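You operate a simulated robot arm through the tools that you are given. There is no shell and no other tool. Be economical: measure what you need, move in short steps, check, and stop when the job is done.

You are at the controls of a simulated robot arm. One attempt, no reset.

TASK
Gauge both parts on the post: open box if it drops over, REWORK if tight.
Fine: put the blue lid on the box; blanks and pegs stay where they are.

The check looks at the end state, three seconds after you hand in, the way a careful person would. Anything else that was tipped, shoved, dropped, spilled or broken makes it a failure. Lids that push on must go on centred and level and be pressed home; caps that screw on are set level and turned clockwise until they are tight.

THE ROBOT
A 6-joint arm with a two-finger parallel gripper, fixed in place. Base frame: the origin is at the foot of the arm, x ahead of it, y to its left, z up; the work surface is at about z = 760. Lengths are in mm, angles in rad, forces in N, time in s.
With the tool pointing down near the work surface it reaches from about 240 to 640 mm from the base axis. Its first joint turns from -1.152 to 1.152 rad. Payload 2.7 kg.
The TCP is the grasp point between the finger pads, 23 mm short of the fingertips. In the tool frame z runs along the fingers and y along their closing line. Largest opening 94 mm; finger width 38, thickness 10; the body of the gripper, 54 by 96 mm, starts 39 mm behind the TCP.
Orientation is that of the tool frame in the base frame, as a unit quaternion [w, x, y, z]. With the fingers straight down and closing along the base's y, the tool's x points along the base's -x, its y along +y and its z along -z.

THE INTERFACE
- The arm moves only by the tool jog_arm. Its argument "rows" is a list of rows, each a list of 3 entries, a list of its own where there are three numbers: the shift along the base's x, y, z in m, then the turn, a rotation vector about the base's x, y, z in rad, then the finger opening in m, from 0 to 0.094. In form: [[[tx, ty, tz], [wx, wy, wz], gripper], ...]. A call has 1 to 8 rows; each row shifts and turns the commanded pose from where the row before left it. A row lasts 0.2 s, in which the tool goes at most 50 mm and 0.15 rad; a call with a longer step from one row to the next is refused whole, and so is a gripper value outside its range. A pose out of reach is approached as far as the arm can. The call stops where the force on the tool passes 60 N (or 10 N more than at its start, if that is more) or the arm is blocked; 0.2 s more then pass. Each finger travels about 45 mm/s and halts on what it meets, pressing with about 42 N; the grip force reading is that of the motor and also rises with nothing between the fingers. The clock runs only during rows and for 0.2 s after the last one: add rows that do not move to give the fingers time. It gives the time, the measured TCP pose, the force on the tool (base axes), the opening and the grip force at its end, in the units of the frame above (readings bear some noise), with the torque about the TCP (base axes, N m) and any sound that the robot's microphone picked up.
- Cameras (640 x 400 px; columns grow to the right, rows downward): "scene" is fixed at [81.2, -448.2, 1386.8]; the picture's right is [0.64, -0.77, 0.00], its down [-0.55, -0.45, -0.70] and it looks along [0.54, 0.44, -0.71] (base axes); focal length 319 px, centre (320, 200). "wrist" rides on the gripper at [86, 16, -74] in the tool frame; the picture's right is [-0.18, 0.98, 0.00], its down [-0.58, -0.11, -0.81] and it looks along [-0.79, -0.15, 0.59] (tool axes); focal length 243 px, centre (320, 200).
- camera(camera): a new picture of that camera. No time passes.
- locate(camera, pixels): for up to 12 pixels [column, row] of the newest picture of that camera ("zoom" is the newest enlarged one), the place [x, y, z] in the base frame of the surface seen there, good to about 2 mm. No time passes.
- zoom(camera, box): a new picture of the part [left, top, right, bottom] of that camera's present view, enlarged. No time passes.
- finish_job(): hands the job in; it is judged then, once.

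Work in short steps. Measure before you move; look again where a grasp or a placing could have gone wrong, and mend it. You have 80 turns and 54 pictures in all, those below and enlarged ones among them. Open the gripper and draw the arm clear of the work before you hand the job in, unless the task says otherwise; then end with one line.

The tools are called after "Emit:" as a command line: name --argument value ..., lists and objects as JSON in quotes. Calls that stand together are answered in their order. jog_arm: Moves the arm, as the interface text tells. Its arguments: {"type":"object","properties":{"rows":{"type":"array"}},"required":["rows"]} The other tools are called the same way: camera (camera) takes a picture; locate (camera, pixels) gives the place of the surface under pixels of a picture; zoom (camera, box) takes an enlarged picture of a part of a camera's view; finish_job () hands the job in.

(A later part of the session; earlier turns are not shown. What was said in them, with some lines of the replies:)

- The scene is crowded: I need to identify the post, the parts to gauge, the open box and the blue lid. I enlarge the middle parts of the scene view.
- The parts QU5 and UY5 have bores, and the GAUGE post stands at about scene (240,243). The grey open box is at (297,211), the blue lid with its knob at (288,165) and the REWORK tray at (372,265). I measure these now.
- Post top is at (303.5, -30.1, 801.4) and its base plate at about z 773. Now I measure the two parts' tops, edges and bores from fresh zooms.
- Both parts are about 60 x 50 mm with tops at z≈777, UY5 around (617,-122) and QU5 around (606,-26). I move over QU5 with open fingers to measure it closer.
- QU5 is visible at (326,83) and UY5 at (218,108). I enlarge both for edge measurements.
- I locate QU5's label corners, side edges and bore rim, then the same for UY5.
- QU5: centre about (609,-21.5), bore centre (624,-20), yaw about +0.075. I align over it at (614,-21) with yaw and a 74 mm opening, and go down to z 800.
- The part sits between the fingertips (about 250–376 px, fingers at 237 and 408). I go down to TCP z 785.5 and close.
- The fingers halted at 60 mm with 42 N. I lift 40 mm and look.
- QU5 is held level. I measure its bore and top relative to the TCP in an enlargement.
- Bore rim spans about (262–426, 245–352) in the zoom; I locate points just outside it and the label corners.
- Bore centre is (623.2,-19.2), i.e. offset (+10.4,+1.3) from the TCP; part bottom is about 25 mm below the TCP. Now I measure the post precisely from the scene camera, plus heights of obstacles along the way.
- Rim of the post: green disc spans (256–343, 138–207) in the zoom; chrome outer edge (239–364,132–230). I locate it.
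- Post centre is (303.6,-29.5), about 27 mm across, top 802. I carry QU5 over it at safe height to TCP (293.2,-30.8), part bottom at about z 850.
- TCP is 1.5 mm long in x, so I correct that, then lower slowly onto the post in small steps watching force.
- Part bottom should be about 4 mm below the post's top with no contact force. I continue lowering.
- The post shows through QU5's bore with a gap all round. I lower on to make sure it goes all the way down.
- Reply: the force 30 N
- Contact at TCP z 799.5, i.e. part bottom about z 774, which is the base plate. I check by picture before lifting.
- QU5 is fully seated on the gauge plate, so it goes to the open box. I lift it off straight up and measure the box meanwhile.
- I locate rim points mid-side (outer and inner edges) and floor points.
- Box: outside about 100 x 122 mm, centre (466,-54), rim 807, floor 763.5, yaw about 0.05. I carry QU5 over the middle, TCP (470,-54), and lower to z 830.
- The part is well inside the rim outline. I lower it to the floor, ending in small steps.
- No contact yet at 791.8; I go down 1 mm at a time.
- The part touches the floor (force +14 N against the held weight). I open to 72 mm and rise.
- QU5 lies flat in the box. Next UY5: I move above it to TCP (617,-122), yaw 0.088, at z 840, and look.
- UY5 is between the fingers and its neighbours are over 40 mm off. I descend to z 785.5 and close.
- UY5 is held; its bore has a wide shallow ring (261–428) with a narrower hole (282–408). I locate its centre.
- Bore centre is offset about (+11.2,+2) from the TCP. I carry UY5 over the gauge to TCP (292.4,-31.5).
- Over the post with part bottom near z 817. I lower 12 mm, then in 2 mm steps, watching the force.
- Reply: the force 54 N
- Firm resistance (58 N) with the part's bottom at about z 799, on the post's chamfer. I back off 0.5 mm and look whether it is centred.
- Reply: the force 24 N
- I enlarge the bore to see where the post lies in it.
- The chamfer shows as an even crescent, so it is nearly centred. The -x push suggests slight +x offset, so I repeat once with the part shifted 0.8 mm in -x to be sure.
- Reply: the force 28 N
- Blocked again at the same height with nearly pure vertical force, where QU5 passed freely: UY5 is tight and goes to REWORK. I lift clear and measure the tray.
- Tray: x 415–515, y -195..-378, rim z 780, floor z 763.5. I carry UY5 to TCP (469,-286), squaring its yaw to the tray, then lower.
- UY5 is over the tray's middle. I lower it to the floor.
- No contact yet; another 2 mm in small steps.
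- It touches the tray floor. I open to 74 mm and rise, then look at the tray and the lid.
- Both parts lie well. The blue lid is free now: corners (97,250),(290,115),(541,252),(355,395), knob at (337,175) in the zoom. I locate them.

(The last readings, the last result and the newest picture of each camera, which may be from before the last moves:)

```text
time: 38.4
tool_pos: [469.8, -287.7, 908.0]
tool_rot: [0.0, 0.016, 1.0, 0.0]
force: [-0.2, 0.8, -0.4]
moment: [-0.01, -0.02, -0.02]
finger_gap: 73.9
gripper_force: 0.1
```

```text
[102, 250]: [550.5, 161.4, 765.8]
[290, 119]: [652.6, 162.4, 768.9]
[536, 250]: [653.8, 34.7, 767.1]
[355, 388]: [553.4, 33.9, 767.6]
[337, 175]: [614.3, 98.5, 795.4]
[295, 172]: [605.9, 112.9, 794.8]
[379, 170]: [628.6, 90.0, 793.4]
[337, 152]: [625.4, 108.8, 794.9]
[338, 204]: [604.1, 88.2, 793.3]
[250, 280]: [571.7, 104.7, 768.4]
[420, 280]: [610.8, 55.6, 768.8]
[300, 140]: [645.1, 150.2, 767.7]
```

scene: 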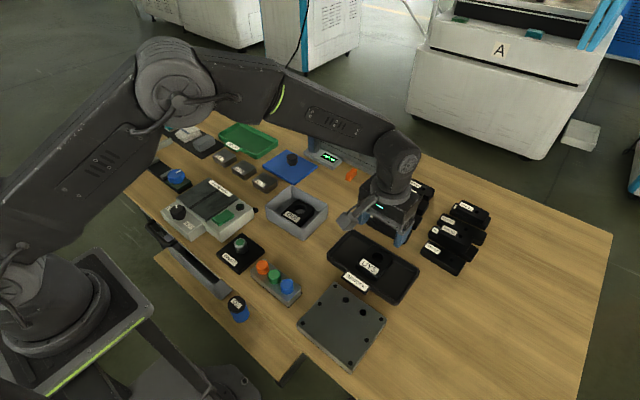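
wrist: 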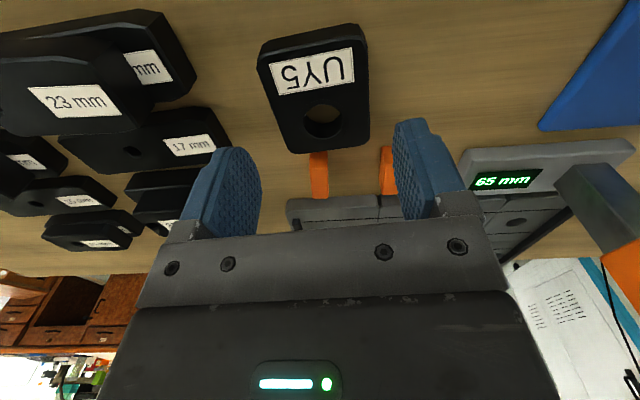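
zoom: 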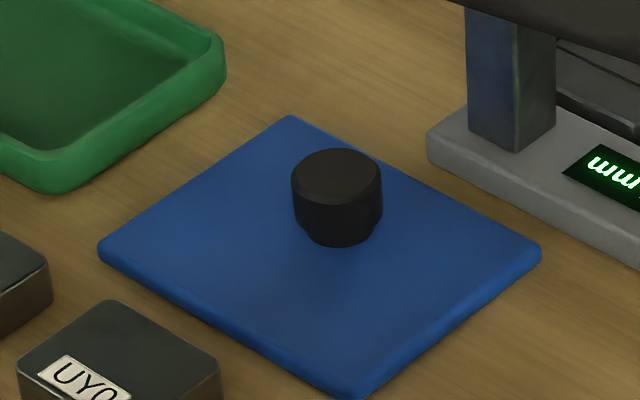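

Lid: centre (602.5,98), 102 x 127 mm, top z 768; its knob is off-centre at about (615,99.7), 30 mm across, top z 795. I travel there at height.

Emit:
jog_arm --rows '[[[0.015, 0.0435, 0], [0, 0, 0.02], 0.074], [[0.015, 0.0435, 0], [0, 0, 0.02], 0.06], [[0.015, 0.0435, 0], [0, 0, 0], 0.06], [[0.015, 0.0435, 0], [0, 0, 0], 0.06], [[0.015, 0.0435, 0], [0, 0, 0], 0.06], [[0.015, 0.0435, 0], [0, 0, 0], 0.06], [[0.015, 0.0435, 0], [0, 0, 0], 0.06], [[0.015, 0.0435, 0], [0, 0, 0], 0.06]]'

Emit:
camera --camera "wrist"

```text
time: 40.2
tool_pos: [589.0, 61.7, 909.0]
tool_rot: [0.0, -0.004, 1.0, -0.001]
force: [-0.5, -0.1, 0.0]
moment: [-0.03, 0.0, 0.01]
finger_gap: 60.0
gripper_force: 0.1
```

```text
18 pictures are left
```

wrist: 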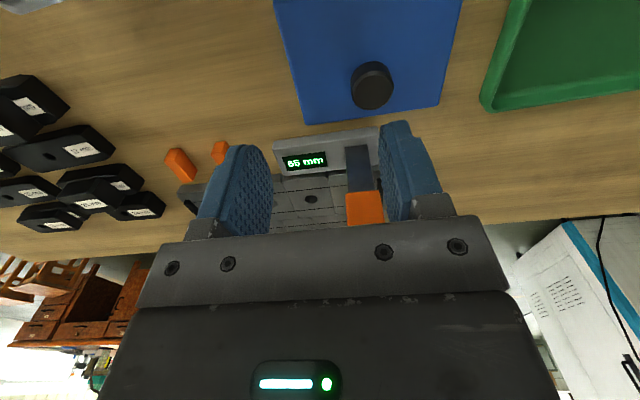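

The lid with knob is at (372,85); an instrument with an orange top stands behind at (362,205). I locate lid, knob rim and the instrument's parts.

Emit:
locate --camera "wrist" --pixels '[[365, 210], [360, 170], [345, 150], [304, 121], [440, 106], [280, 40], [458, 30], [376, 72], [358, 80], [392, 85], [376, 96], [500, 95]]'

Emit:
zoom --camera "wrist" --box '[265, 0, 475, 131]'

```text
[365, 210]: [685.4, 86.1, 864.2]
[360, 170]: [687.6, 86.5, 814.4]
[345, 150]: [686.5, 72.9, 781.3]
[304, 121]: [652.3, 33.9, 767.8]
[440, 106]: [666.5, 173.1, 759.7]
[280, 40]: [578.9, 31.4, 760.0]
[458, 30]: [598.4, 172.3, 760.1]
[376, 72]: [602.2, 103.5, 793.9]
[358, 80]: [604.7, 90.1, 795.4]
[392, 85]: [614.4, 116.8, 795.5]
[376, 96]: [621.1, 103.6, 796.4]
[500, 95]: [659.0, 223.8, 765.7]
```

```text
3.05 times, centred on (370, 66) of wrist
```

zoom: 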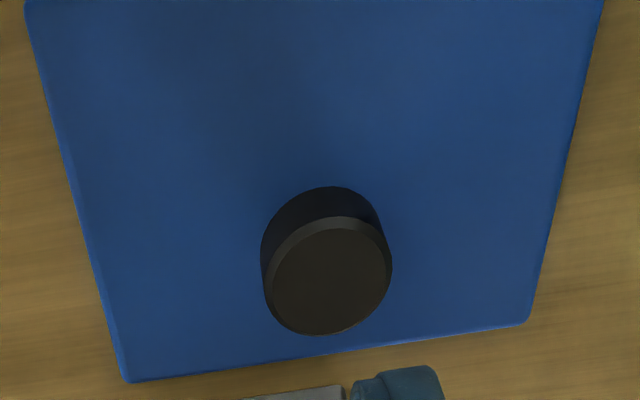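

I locate the knob's top face and lid edges in the zoom.

Emit:
locate --camera "zoom" --pixels '[[270, 290], [387, 268], [342, 224], [318, 330], [329, 278], [126, 378], [528, 322], [325, 350], [32, 20], [590, 30], [103, 290], [542, 250]]'

```text
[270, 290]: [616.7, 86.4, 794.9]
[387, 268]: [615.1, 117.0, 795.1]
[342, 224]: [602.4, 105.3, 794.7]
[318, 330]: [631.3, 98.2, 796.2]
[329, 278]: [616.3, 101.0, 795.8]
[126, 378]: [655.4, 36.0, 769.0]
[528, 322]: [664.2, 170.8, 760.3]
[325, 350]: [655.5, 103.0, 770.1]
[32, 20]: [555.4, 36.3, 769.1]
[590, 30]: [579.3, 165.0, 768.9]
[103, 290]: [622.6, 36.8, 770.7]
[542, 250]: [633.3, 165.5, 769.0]
```

Knob centre is (616,101), lid centre about (603.2,100). I move over the knob and down to z 830.

Emit:
jog_arm --rows '[[[0.0268, 0.0393, 0], [0, 0, 0], 0.06], [[0, 0, -0.03], [0, 0, 0], 0.06], [[0, 0, -0.03], [0, 0, 0], 0.06], [[0, 0, -0.02], [0, 0, 0], 0.06], [[0, 0, 0], [0, 0, 0], 0.06]]'

Emit:
camera --camera "wrist"

```text
time: 41.4
tool_pos: [617.7, 100.6, 827.6]
tool_rot: [0.0, -0.004, 1.0, 0.0]
force: [0.4, -0.1, 0.5]
moment: [-0.01, -0.02, 0.03]
finger_gap: 60.2
gripper_force: 0.1
```

```text
16 pictures are left
```

wrist: 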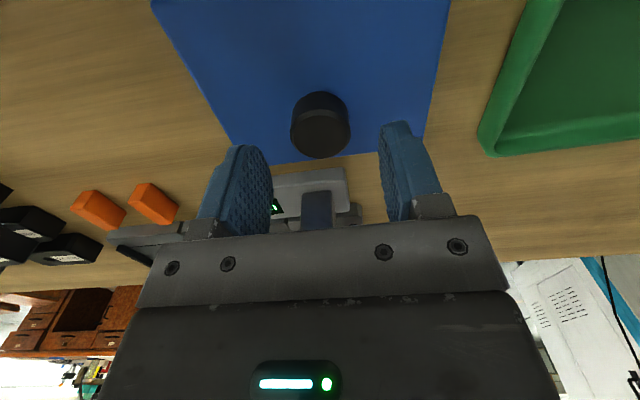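

Knob at (320,130) is centred between the fingers. I lower to z 794.5 and close on it.

Emit:
jog_arm --rows '[[[-0.0015, 0.0005, -0.015], [0, 0, 0], 0.06], [[0, 0, -0.012], [0, 0, 0], 0.06], [[0, 0, -0.006], [0, 0, 0], 0.06], [[0, 0, 0], [0, 0, 0], 0.048], [[0, 0, 0], [0, 0, 0], 0.038], [[0, 0, 0], [0, 0, 0], 0.028], [[0, 0, 0], [0, 0, 0], 0.02], [[0, 0, 0], [0, 0, 0], 0.02]]'

```text
time: 43.2
tool_pos: [615.0, 101.0, 794.4]
tool_rot: [0.0, -0.005, 1.0, -0.001]
force: [0.6, -0.4, 0.0]
moment: [0.05, -0.02, -0.02]
finger_gap: 32.8
gripper_force: 42.2
```

Gripped at 32.8 mm. I lift 15 mm slowly, then higher, and view the lid.

Emit:
jog_arm --rows '[[[0, 0, 0.005], [0, 0, 0], 0.02], [[0, 0, 0.01], [0, 0, 0], 0.02], [[0, 0, 0.03], [0, 0, 0], 0.02], [[0, 0, 0.04], [0, 0, 0], 0.02], [[0, 0, 0.02], [0, 0, 0], 0.02], [[0, 0, 0], [0, 0, 0], 0.02]]'

Emit:
camera --camera "wrist"

Emit:
zoom --camera "scene" --box '[250, 110, 350, 182]'

```text
time: 44.6
tool_pos: [615.2, 101.1, 901.2]
tool_rot: [0.0, -0.005, 1.0, -0.001]
force: [0.2, -0.2, -0.6]
moment: [-0.03, -0.02, 0.01]
finger_gap: 33.0
gripper_force: 41.8
```

```text
15 pictures are left
```

wrist: 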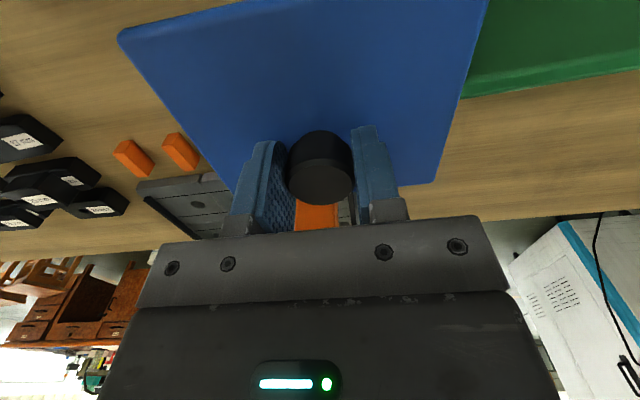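

```text
5.56 times, centred on (300, 146) of scene
```

zoom: 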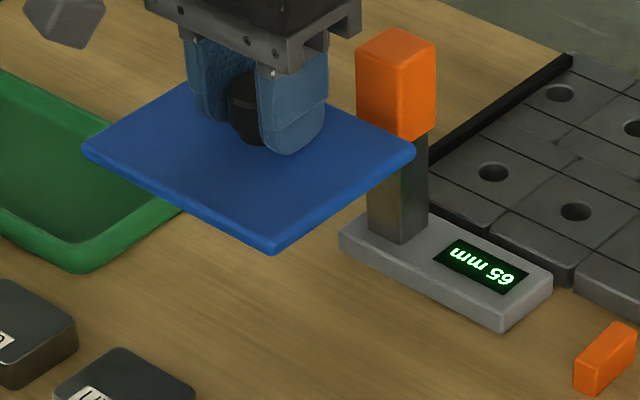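

The lid is lifted cleanly. I check its level and its corners relative to the TCP from the wrist picture.

Emit:
locate --camera "wrist" --pixels '[[122, 40], [480, 6], [434, 180], [170, 100], [300, 25], [200, 60], [460, 90], [420, 120], [230, 140], [319, 185], [228, 178], [400, 183]]'

Emit:
locate --camera "zoom" --pixels '[[86, 150], [275, 248], [412, 152], [190, 92], [180, 198], [340, 198], [275, 253], [180, 150], [370, 150]]'

```text
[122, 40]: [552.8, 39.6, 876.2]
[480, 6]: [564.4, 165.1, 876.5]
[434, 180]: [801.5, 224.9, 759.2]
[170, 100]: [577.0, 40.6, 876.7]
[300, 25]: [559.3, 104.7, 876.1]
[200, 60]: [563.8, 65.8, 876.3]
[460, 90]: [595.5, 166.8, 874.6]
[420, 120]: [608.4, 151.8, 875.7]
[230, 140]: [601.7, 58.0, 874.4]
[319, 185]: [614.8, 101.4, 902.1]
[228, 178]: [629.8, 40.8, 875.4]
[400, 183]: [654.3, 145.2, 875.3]
```

```text
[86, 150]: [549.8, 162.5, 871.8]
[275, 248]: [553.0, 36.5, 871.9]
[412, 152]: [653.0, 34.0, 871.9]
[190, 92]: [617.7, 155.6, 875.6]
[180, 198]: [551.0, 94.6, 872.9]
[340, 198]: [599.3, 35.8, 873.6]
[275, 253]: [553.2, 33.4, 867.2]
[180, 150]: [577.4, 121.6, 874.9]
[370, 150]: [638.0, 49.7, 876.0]
```

The lid is level (875–876 everywhere), top 25.3 mm below the TCP. Now I measure the box rim finely to get its centre and yaw.

Emit:
zoom --camera "scene" --box '[262, 182, 334, 240]'

```text
6.90 times, centred on (298, 211) of scene
```

zoom: 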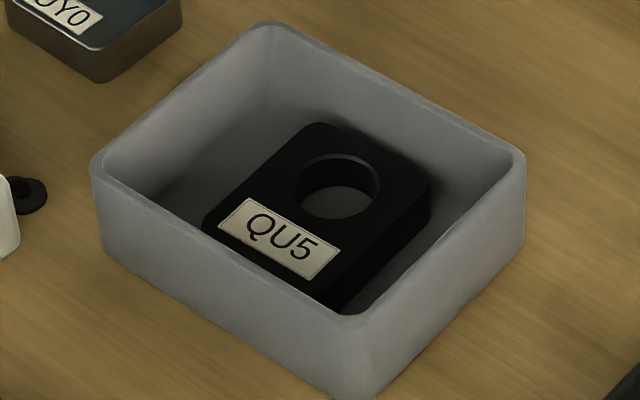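

I locate two rim-top points on each of the four sides.

Emit:
locate --camera "zoom" --pixels '[[135, 124], [215, 57], [330, 49], [460, 121], [490, 205], [410, 281], [145, 209], [270, 279], [143, 126], [222, 60], [150, 206], [275, 276]]'

Emit:
locate --camera "zoom" --pixels '[[330, 53], [460, 125], [484, 202], [404, 277], [142, 212], [268, 282], [131, 122], [211, 55], [330, 46], [460, 118], [494, 207], [414, 284]]'

```text
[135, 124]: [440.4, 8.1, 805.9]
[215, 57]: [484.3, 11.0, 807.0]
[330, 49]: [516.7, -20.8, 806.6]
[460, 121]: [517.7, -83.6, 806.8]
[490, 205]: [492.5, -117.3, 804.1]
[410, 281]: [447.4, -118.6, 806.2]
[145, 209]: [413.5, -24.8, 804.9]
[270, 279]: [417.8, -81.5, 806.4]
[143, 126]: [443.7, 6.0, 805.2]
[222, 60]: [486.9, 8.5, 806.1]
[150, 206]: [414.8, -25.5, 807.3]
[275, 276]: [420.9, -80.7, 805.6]
```

```text
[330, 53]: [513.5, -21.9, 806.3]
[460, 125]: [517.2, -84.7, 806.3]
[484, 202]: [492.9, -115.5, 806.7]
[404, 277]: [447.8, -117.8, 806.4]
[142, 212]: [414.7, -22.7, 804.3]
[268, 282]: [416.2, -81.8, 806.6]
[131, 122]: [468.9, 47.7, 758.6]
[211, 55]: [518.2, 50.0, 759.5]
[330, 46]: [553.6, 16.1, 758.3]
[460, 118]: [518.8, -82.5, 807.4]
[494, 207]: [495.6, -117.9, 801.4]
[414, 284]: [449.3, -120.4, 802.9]
```

Box rim: outer about 102.5 x 128.4 mm, centre (466.4,-54.2), yaw 0.05 — same outline as the lid. I carry the lid over it to TCP (479.1,-52.4), turn +0.044, and hover at z 862.

Emit:
jog_arm --rows '[[[-0.0272, -0.0307, 0], [0, 0, 0.022], 0.02], [[-0.0272, -0.0307, 0], [0, 0, 0.022], 0.02], [[-0.0272, -0.0307, 0], [0, 0, 0], 0.02], [[-0.0272, -0.0307, 0], [0, 0, 0], 0.02], [[-0.0273, -0.0307, 0], [0, 0, 0], 0.02], [[0, 0, -0.02], [0, 0, 0], 0.02], [[0, 0, -0.019], [0, 0, 0], 0.02], [[0, 0, 0], [0, 0, 0], 0.02]]'

Emit:
zoom --camera "scene" --box '[250, 166, 346, 242]'

```text
time: 46.4
tool_pos: [479.6, -52.1, 859.7]
tool_rot: [0.0, -0.026, 1.0, -0.001]
force: [-0.4, -0.5, -1.9]
moment: [0.01, 0.03, 0.02]
finger_gap: 33.0
gripper_force: 42.7
```

```text
5.26 times, centred on (298, 204) of scene
```

zoom: 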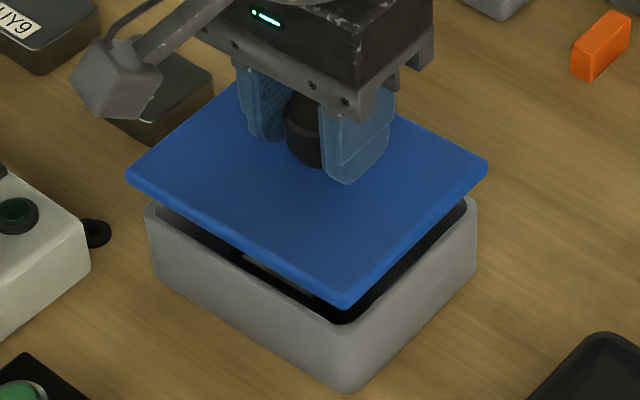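

The lid hovers over the box. I locate lid-edge points for the comparison with the rim.

Emit:
locate --camera "zoom" --pixels '[[160, 142], [205, 105], [180, 205], [290, 270], [400, 250], [450, 200], [420, 128], [460, 150], [128, 172], [343, 301], [484, 166]]'

```text
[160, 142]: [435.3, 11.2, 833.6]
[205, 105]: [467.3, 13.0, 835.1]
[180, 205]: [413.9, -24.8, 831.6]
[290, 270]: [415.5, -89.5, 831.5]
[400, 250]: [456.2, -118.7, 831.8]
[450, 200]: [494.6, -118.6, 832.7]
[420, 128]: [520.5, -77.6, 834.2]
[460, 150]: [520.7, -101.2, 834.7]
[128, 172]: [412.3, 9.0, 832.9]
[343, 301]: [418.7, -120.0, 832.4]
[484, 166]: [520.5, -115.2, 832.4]
```

Lid centre is (466.5,-53), yaw 0.048, versus box (466.4,-54.2), 0.05. I shift (-0.2,-1.1) mm and lower to just above the rim.

Emit:
jog_arm --rows '[[[-0.0003, -0.0011, -0.006], [0, 0, 0.002], 0.02], [[0, 0, -0.005], [0, 0, 0], 0.02], [[0, 0, -0.004], [0, 0, 0], 0.02], [[0, 0, 0], [0, 0, 0], 0.02]]'

Emit:
zoom --camera "scene" --box '[256, 176, 340, 242]'

```text
time: 47.4
tool_pos: [478.5, -53.7, 844.8]
tool_rot: [0.001, -0.027, 1.0, 0.0]
force: [0.5, 0.0, -0.5]
moment: [0.0, -0.01, 0.01]
finger_gap: 33.0
gripper_force: 41.8
```

```text
6.06 times, centred on (298, 209) of scene
```

zoom: 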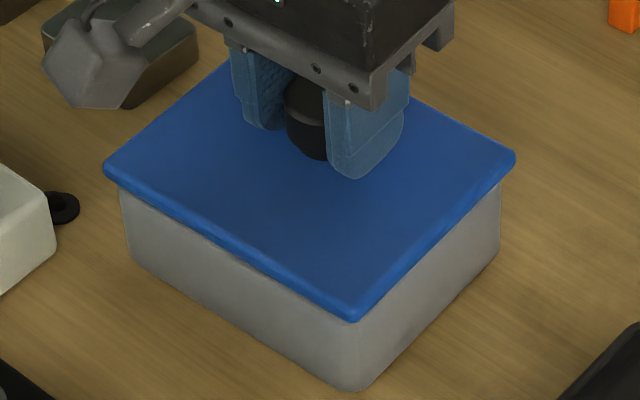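

It lines up evenly with the box. I lower in small steps to contact.

Emit:
jog_arm --rows '[[[0, 0, -0.0015], [0, 0, 0], 0.02], [[0, 0, -0.001], [0, 0, 0], 0.02], [[0, 0, -0.001], [0, 0, 0], 0.02], [[0, 0, 0], [0, 0, 0], 0.02]]'

```text
time: 48.4
tool_pos: [479.4, -53.0, 841.8]
tool_rot: [-0.001, -0.027, 1.0, 0.0]
force: [-7.7, 0.6, 14.1]
moment: [0.18, 0.29, 0.06]
finger_gap: 32.9
gripper_force: 41.5
heard: snap
```

Contact with a snap and 14 N. I press on a little to bring it home.

Emit:
jog_arm --rows '[[[0, 0, -0.001], [0, 0, 0], 0.02], [[0, 0, -0.001], [0, 0, 0], 0.02], [[0, 0, 0], [0, 0, 0], 0.02]]'

Emit:
zoom --camera "scene" --box '[256, 176, 340, 242]'

```text
time: 49.2
tool_pos: [479.3, -55.0, 843.1]
tool_rot: [0.002, -0.027, 1.0, -0.001]
force: [-17.9, 3.8, 43.1]
moment: [0.25, 0.48, 0.07]
finger_gap: 33.0
gripper_force: 41.7
```

```text
6.06 times, centred on (298, 209) of scene
```

zoom: 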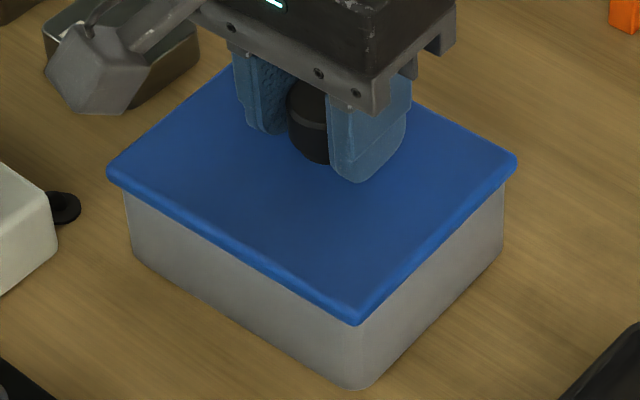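

The lid sits flat; I relieve the push by 1 mm first, then check the lid's height at several points.

Emit:
jog_arm --rows '[[[0, 0, 0.0015], [0, 0, 0], 0.02], [[0, 0, 0], [0, 0, 0], 0.02]]'

Emit:
locate --camera "zoom" --pixels '[[130, 170], [355, 305], [495, 160], [240, 170], [300, 230], [400, 220], [200, 110], [450, 150], [113, 172], [355, 316], [512, 160]]'

```text
time: 49.8
tool_pos: [480.2, -54.1, 843.0]
tool_rot: [0.002, -0.027, 1.0, 0.0]
force: [-5.9, 4.2, 25.1]
moment: [0.25, -0.15, 0.04]
finger_gap: 32.8
gripper_force: 41.5
```

```text
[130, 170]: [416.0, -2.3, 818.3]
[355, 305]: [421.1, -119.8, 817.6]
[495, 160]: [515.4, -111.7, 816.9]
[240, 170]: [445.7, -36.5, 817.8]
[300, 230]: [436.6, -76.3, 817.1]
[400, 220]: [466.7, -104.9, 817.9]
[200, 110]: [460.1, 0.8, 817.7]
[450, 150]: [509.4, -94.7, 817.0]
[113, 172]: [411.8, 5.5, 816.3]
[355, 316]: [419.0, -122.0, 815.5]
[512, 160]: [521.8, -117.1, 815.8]
```

Still 25 N down; I ease another 1 mm up, then open the fingers and rise.

Emit:
jog_arm --rows '[[[0, 0, 0.001], [0, 0, 0], 0.02], [[0, 0, 0], [0, 0, 0], 0.034], [[0, 0, 0], [0, 0, 0], 0.045], [[0, 0, 0], [0, 0, 0], 0.05], [[0, 0, 0], [0, 0, 0], 0.05], [[0, 0, 0.03], [0, 0, 0], 0.05], [[0, 0, 0.04], [0, 0, 0], 0.05], [[0, 0, 0.02], [0, 0, 0], 0.05]]'

Emit:
zoom --camera "scene" --box '[256, 176, 340, 242]'

Emit:
locate --camera "zoom" --pixels '[[130, 170], [355, 305], [495, 160], [275, 65], [300, 230], [400, 220], [200, 110], [450, 150], [113, 172], [355, 316], [512, 160]]'

```text
time: 51.6
tool_pos: [479.2, -54.5, 933.4]
tool_rot: [0.0, -0.027, 1.0, 0.0]
force: [-0.2, -0.1, -0.1]
moment: [-0.03, 0.0, 0.01]
finger_gap: 49.8
gripper_force: 0.0
```

```text
6.06 times, centred on (298, 209) of scene
```

zoom: 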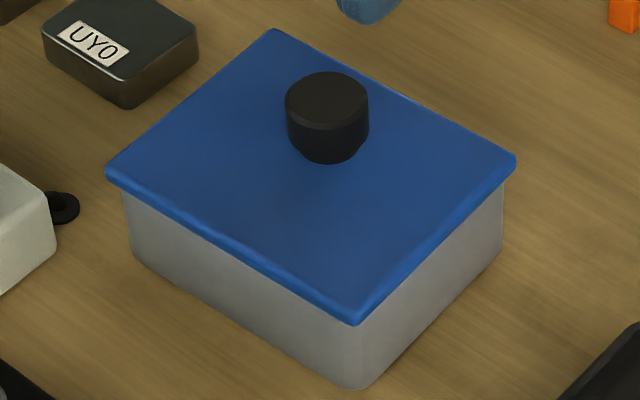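

```text
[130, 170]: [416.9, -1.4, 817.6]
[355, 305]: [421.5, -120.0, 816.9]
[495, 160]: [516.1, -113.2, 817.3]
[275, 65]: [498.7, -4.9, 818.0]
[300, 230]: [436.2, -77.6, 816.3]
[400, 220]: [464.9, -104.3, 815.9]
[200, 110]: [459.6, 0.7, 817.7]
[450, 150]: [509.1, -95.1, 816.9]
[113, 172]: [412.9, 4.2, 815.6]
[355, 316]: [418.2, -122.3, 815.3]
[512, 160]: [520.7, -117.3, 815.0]
```

The lid is level (816–818). To be sure it is home, I press on the knob's top with closed fingertips, and listen for another snap.

Emit:
jog_arm --rows '[[[0, 0, 0], [0, 0, 0], 0.03], [[0, 0, -0.02], [0, 0, 0], 0.01], [[0, 0, -0.02], [0, 0, 0], 0.0], [[0, 0, -0.02], [0, 0, 0], 0.0], [[0, 0, -0.003], [0, 0, 0], 0.0], [[0, 0, -0.002], [0, 0, 0], 0.0], [[0, 0, -0.001], [0, 0, 0], 0.0], [[0, 0, -0.001], [0, 0, 0], 0.0]]'

Emit:
jog_arm --rows '[[[0, 0, -0.001], [0, 0, 0], 0.0], [[0, 0, -0.001], [0, 0, 0], 0.0], [[0, 0, -0.001], [0, 0, 0], 0.0], [[0, 0, -0.001], [0, 0, 0], 0.0], [[0, 0, 0], [0, 0, 0], 0.0]]'

```text
time: 53.4
tool_pos: [478.7, -54.2, 868.7]
tool_rot: [0.001, -0.027, 1.0, 0.0]
force: [-4.8, 0.2, 17.3]
moment: [0.01, 0.12, -0.03]
finger_gap: 0.1
gripper_force: 42.0
```

```text
time: 54.4
tool_pos: [481.6, -54.0, 866.8]
tool_rot: [0.003, -0.028, 1.0, -0.001]
force: [-4.7, 0.3, 9.4]
moment: [0.04, 0.13, 0.03]
finger_gap: 0.1
gripper_force: 42.3
stopped in row 4: the force on the tool passed its limit (the readings are from after the stop); the commanded pose is now the measured one
```

Over 60 N pressed without another snap or travel: it is home. I rise and check that nothing shifted.

Emit:
jog_arm --rows '[[[0, 0, 0.005], [0, 0, 0], 0.0], [[0, 0, 0.03], [0, 0, 0], 0.02], [[0, 0, 0.04], [0, 0, 0], 0.04], [[-0.03, 0, 0.04], [0, 0, 0], 0.06], [[-0.04, -0.02, 0.02], [0, 0, 0], 0.06], [[-0.04, -0.02, 0], [0, 0, 0], 0.06], [[0, 0, 0], [0, 0, 0], 0.06]]'

Emit:
zoom --camera "scene" --box '[256, 176, 340, 242]'

Emit:
camera --camera "wrist"

Emit:
locate --camera "zoom" --pixels '[[130, 170], [355, 305], [495, 160], [275, 60], [300, 230], [400, 220], [200, 110], [450, 150], [113, 172], [355, 316], [512, 160]]'

```text
time: 56.0
tool_pos: [369.0, -95.3, 1001.1]
tool_rot: [0.002, -0.028, 1.0, 0.0]
force: [0.7, -0.2, 0.6]
moment: [0.01, 0.02, -0.01]
finger_gap: 59.6
gripper_force: 0.1
```

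```text
6.06 times, centred on (298, 209) of scene
```

zoom: 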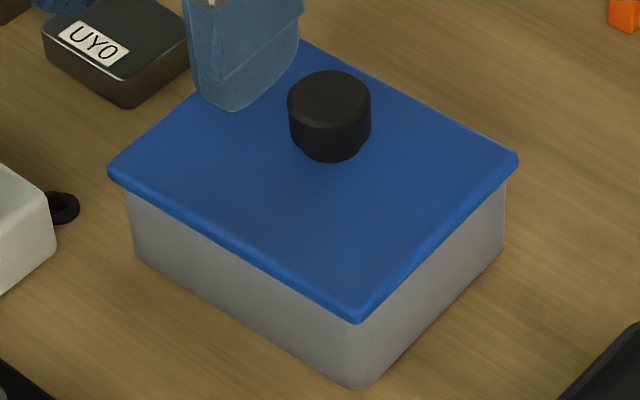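

```text
7 pictures are left
```

wrist: 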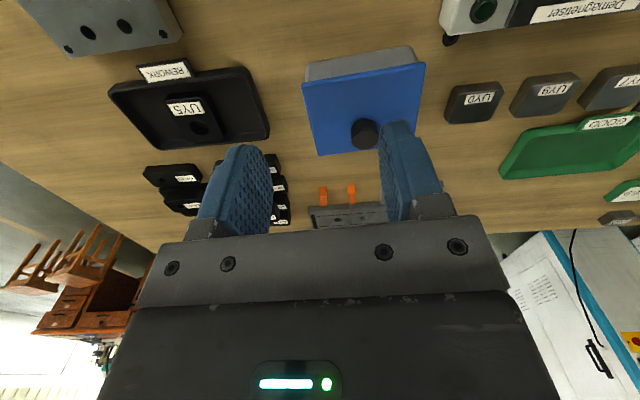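

```text
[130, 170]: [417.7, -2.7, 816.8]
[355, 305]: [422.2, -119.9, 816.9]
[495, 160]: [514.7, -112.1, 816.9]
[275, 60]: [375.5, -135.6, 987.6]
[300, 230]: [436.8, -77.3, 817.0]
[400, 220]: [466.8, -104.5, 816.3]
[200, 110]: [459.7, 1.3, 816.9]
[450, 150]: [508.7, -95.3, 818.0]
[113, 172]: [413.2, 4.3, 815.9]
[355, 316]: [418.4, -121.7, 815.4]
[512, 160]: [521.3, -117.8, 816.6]
```

Lid level at 816–817, box unmoved apart from ~1 mm. I check the seam and overhang closely in the wrist view.

Emit:
zoom --camera "wrist" --box '[290, 35, 440, 160]'

Emit:
zoom --camera "scene" --box '[266, 195, 342, 242]'

```text
3.20 times, centred on (365, 98) of wrist
```

zoom: 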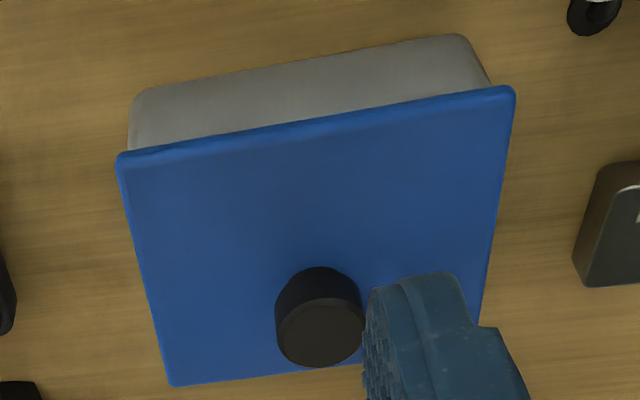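

```text
8.42 times, centred on (304, 218) of scene
```

zoom: 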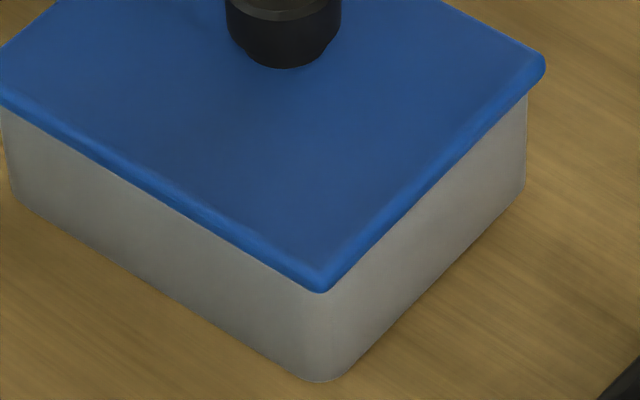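

Gauging is finished. QU5 dropped fully over the post and is in the box. UY5 stuck on the post's chamfer and is in the REWORK tray. The blue lid snapped on and sits level and centred. The gripper is open and the arm is clear, so I hand in.

Emit:
finish_job

```text
The job is handed in.
```

The job is handed in: QU5 dropped over the post and is in the box under the blue lid, which is pressed home, and UY5 was tight and is in the REWORK tray. The box may have shifted about 1 mm when I pressed the lid on; I did not touch the blanks or pegs.
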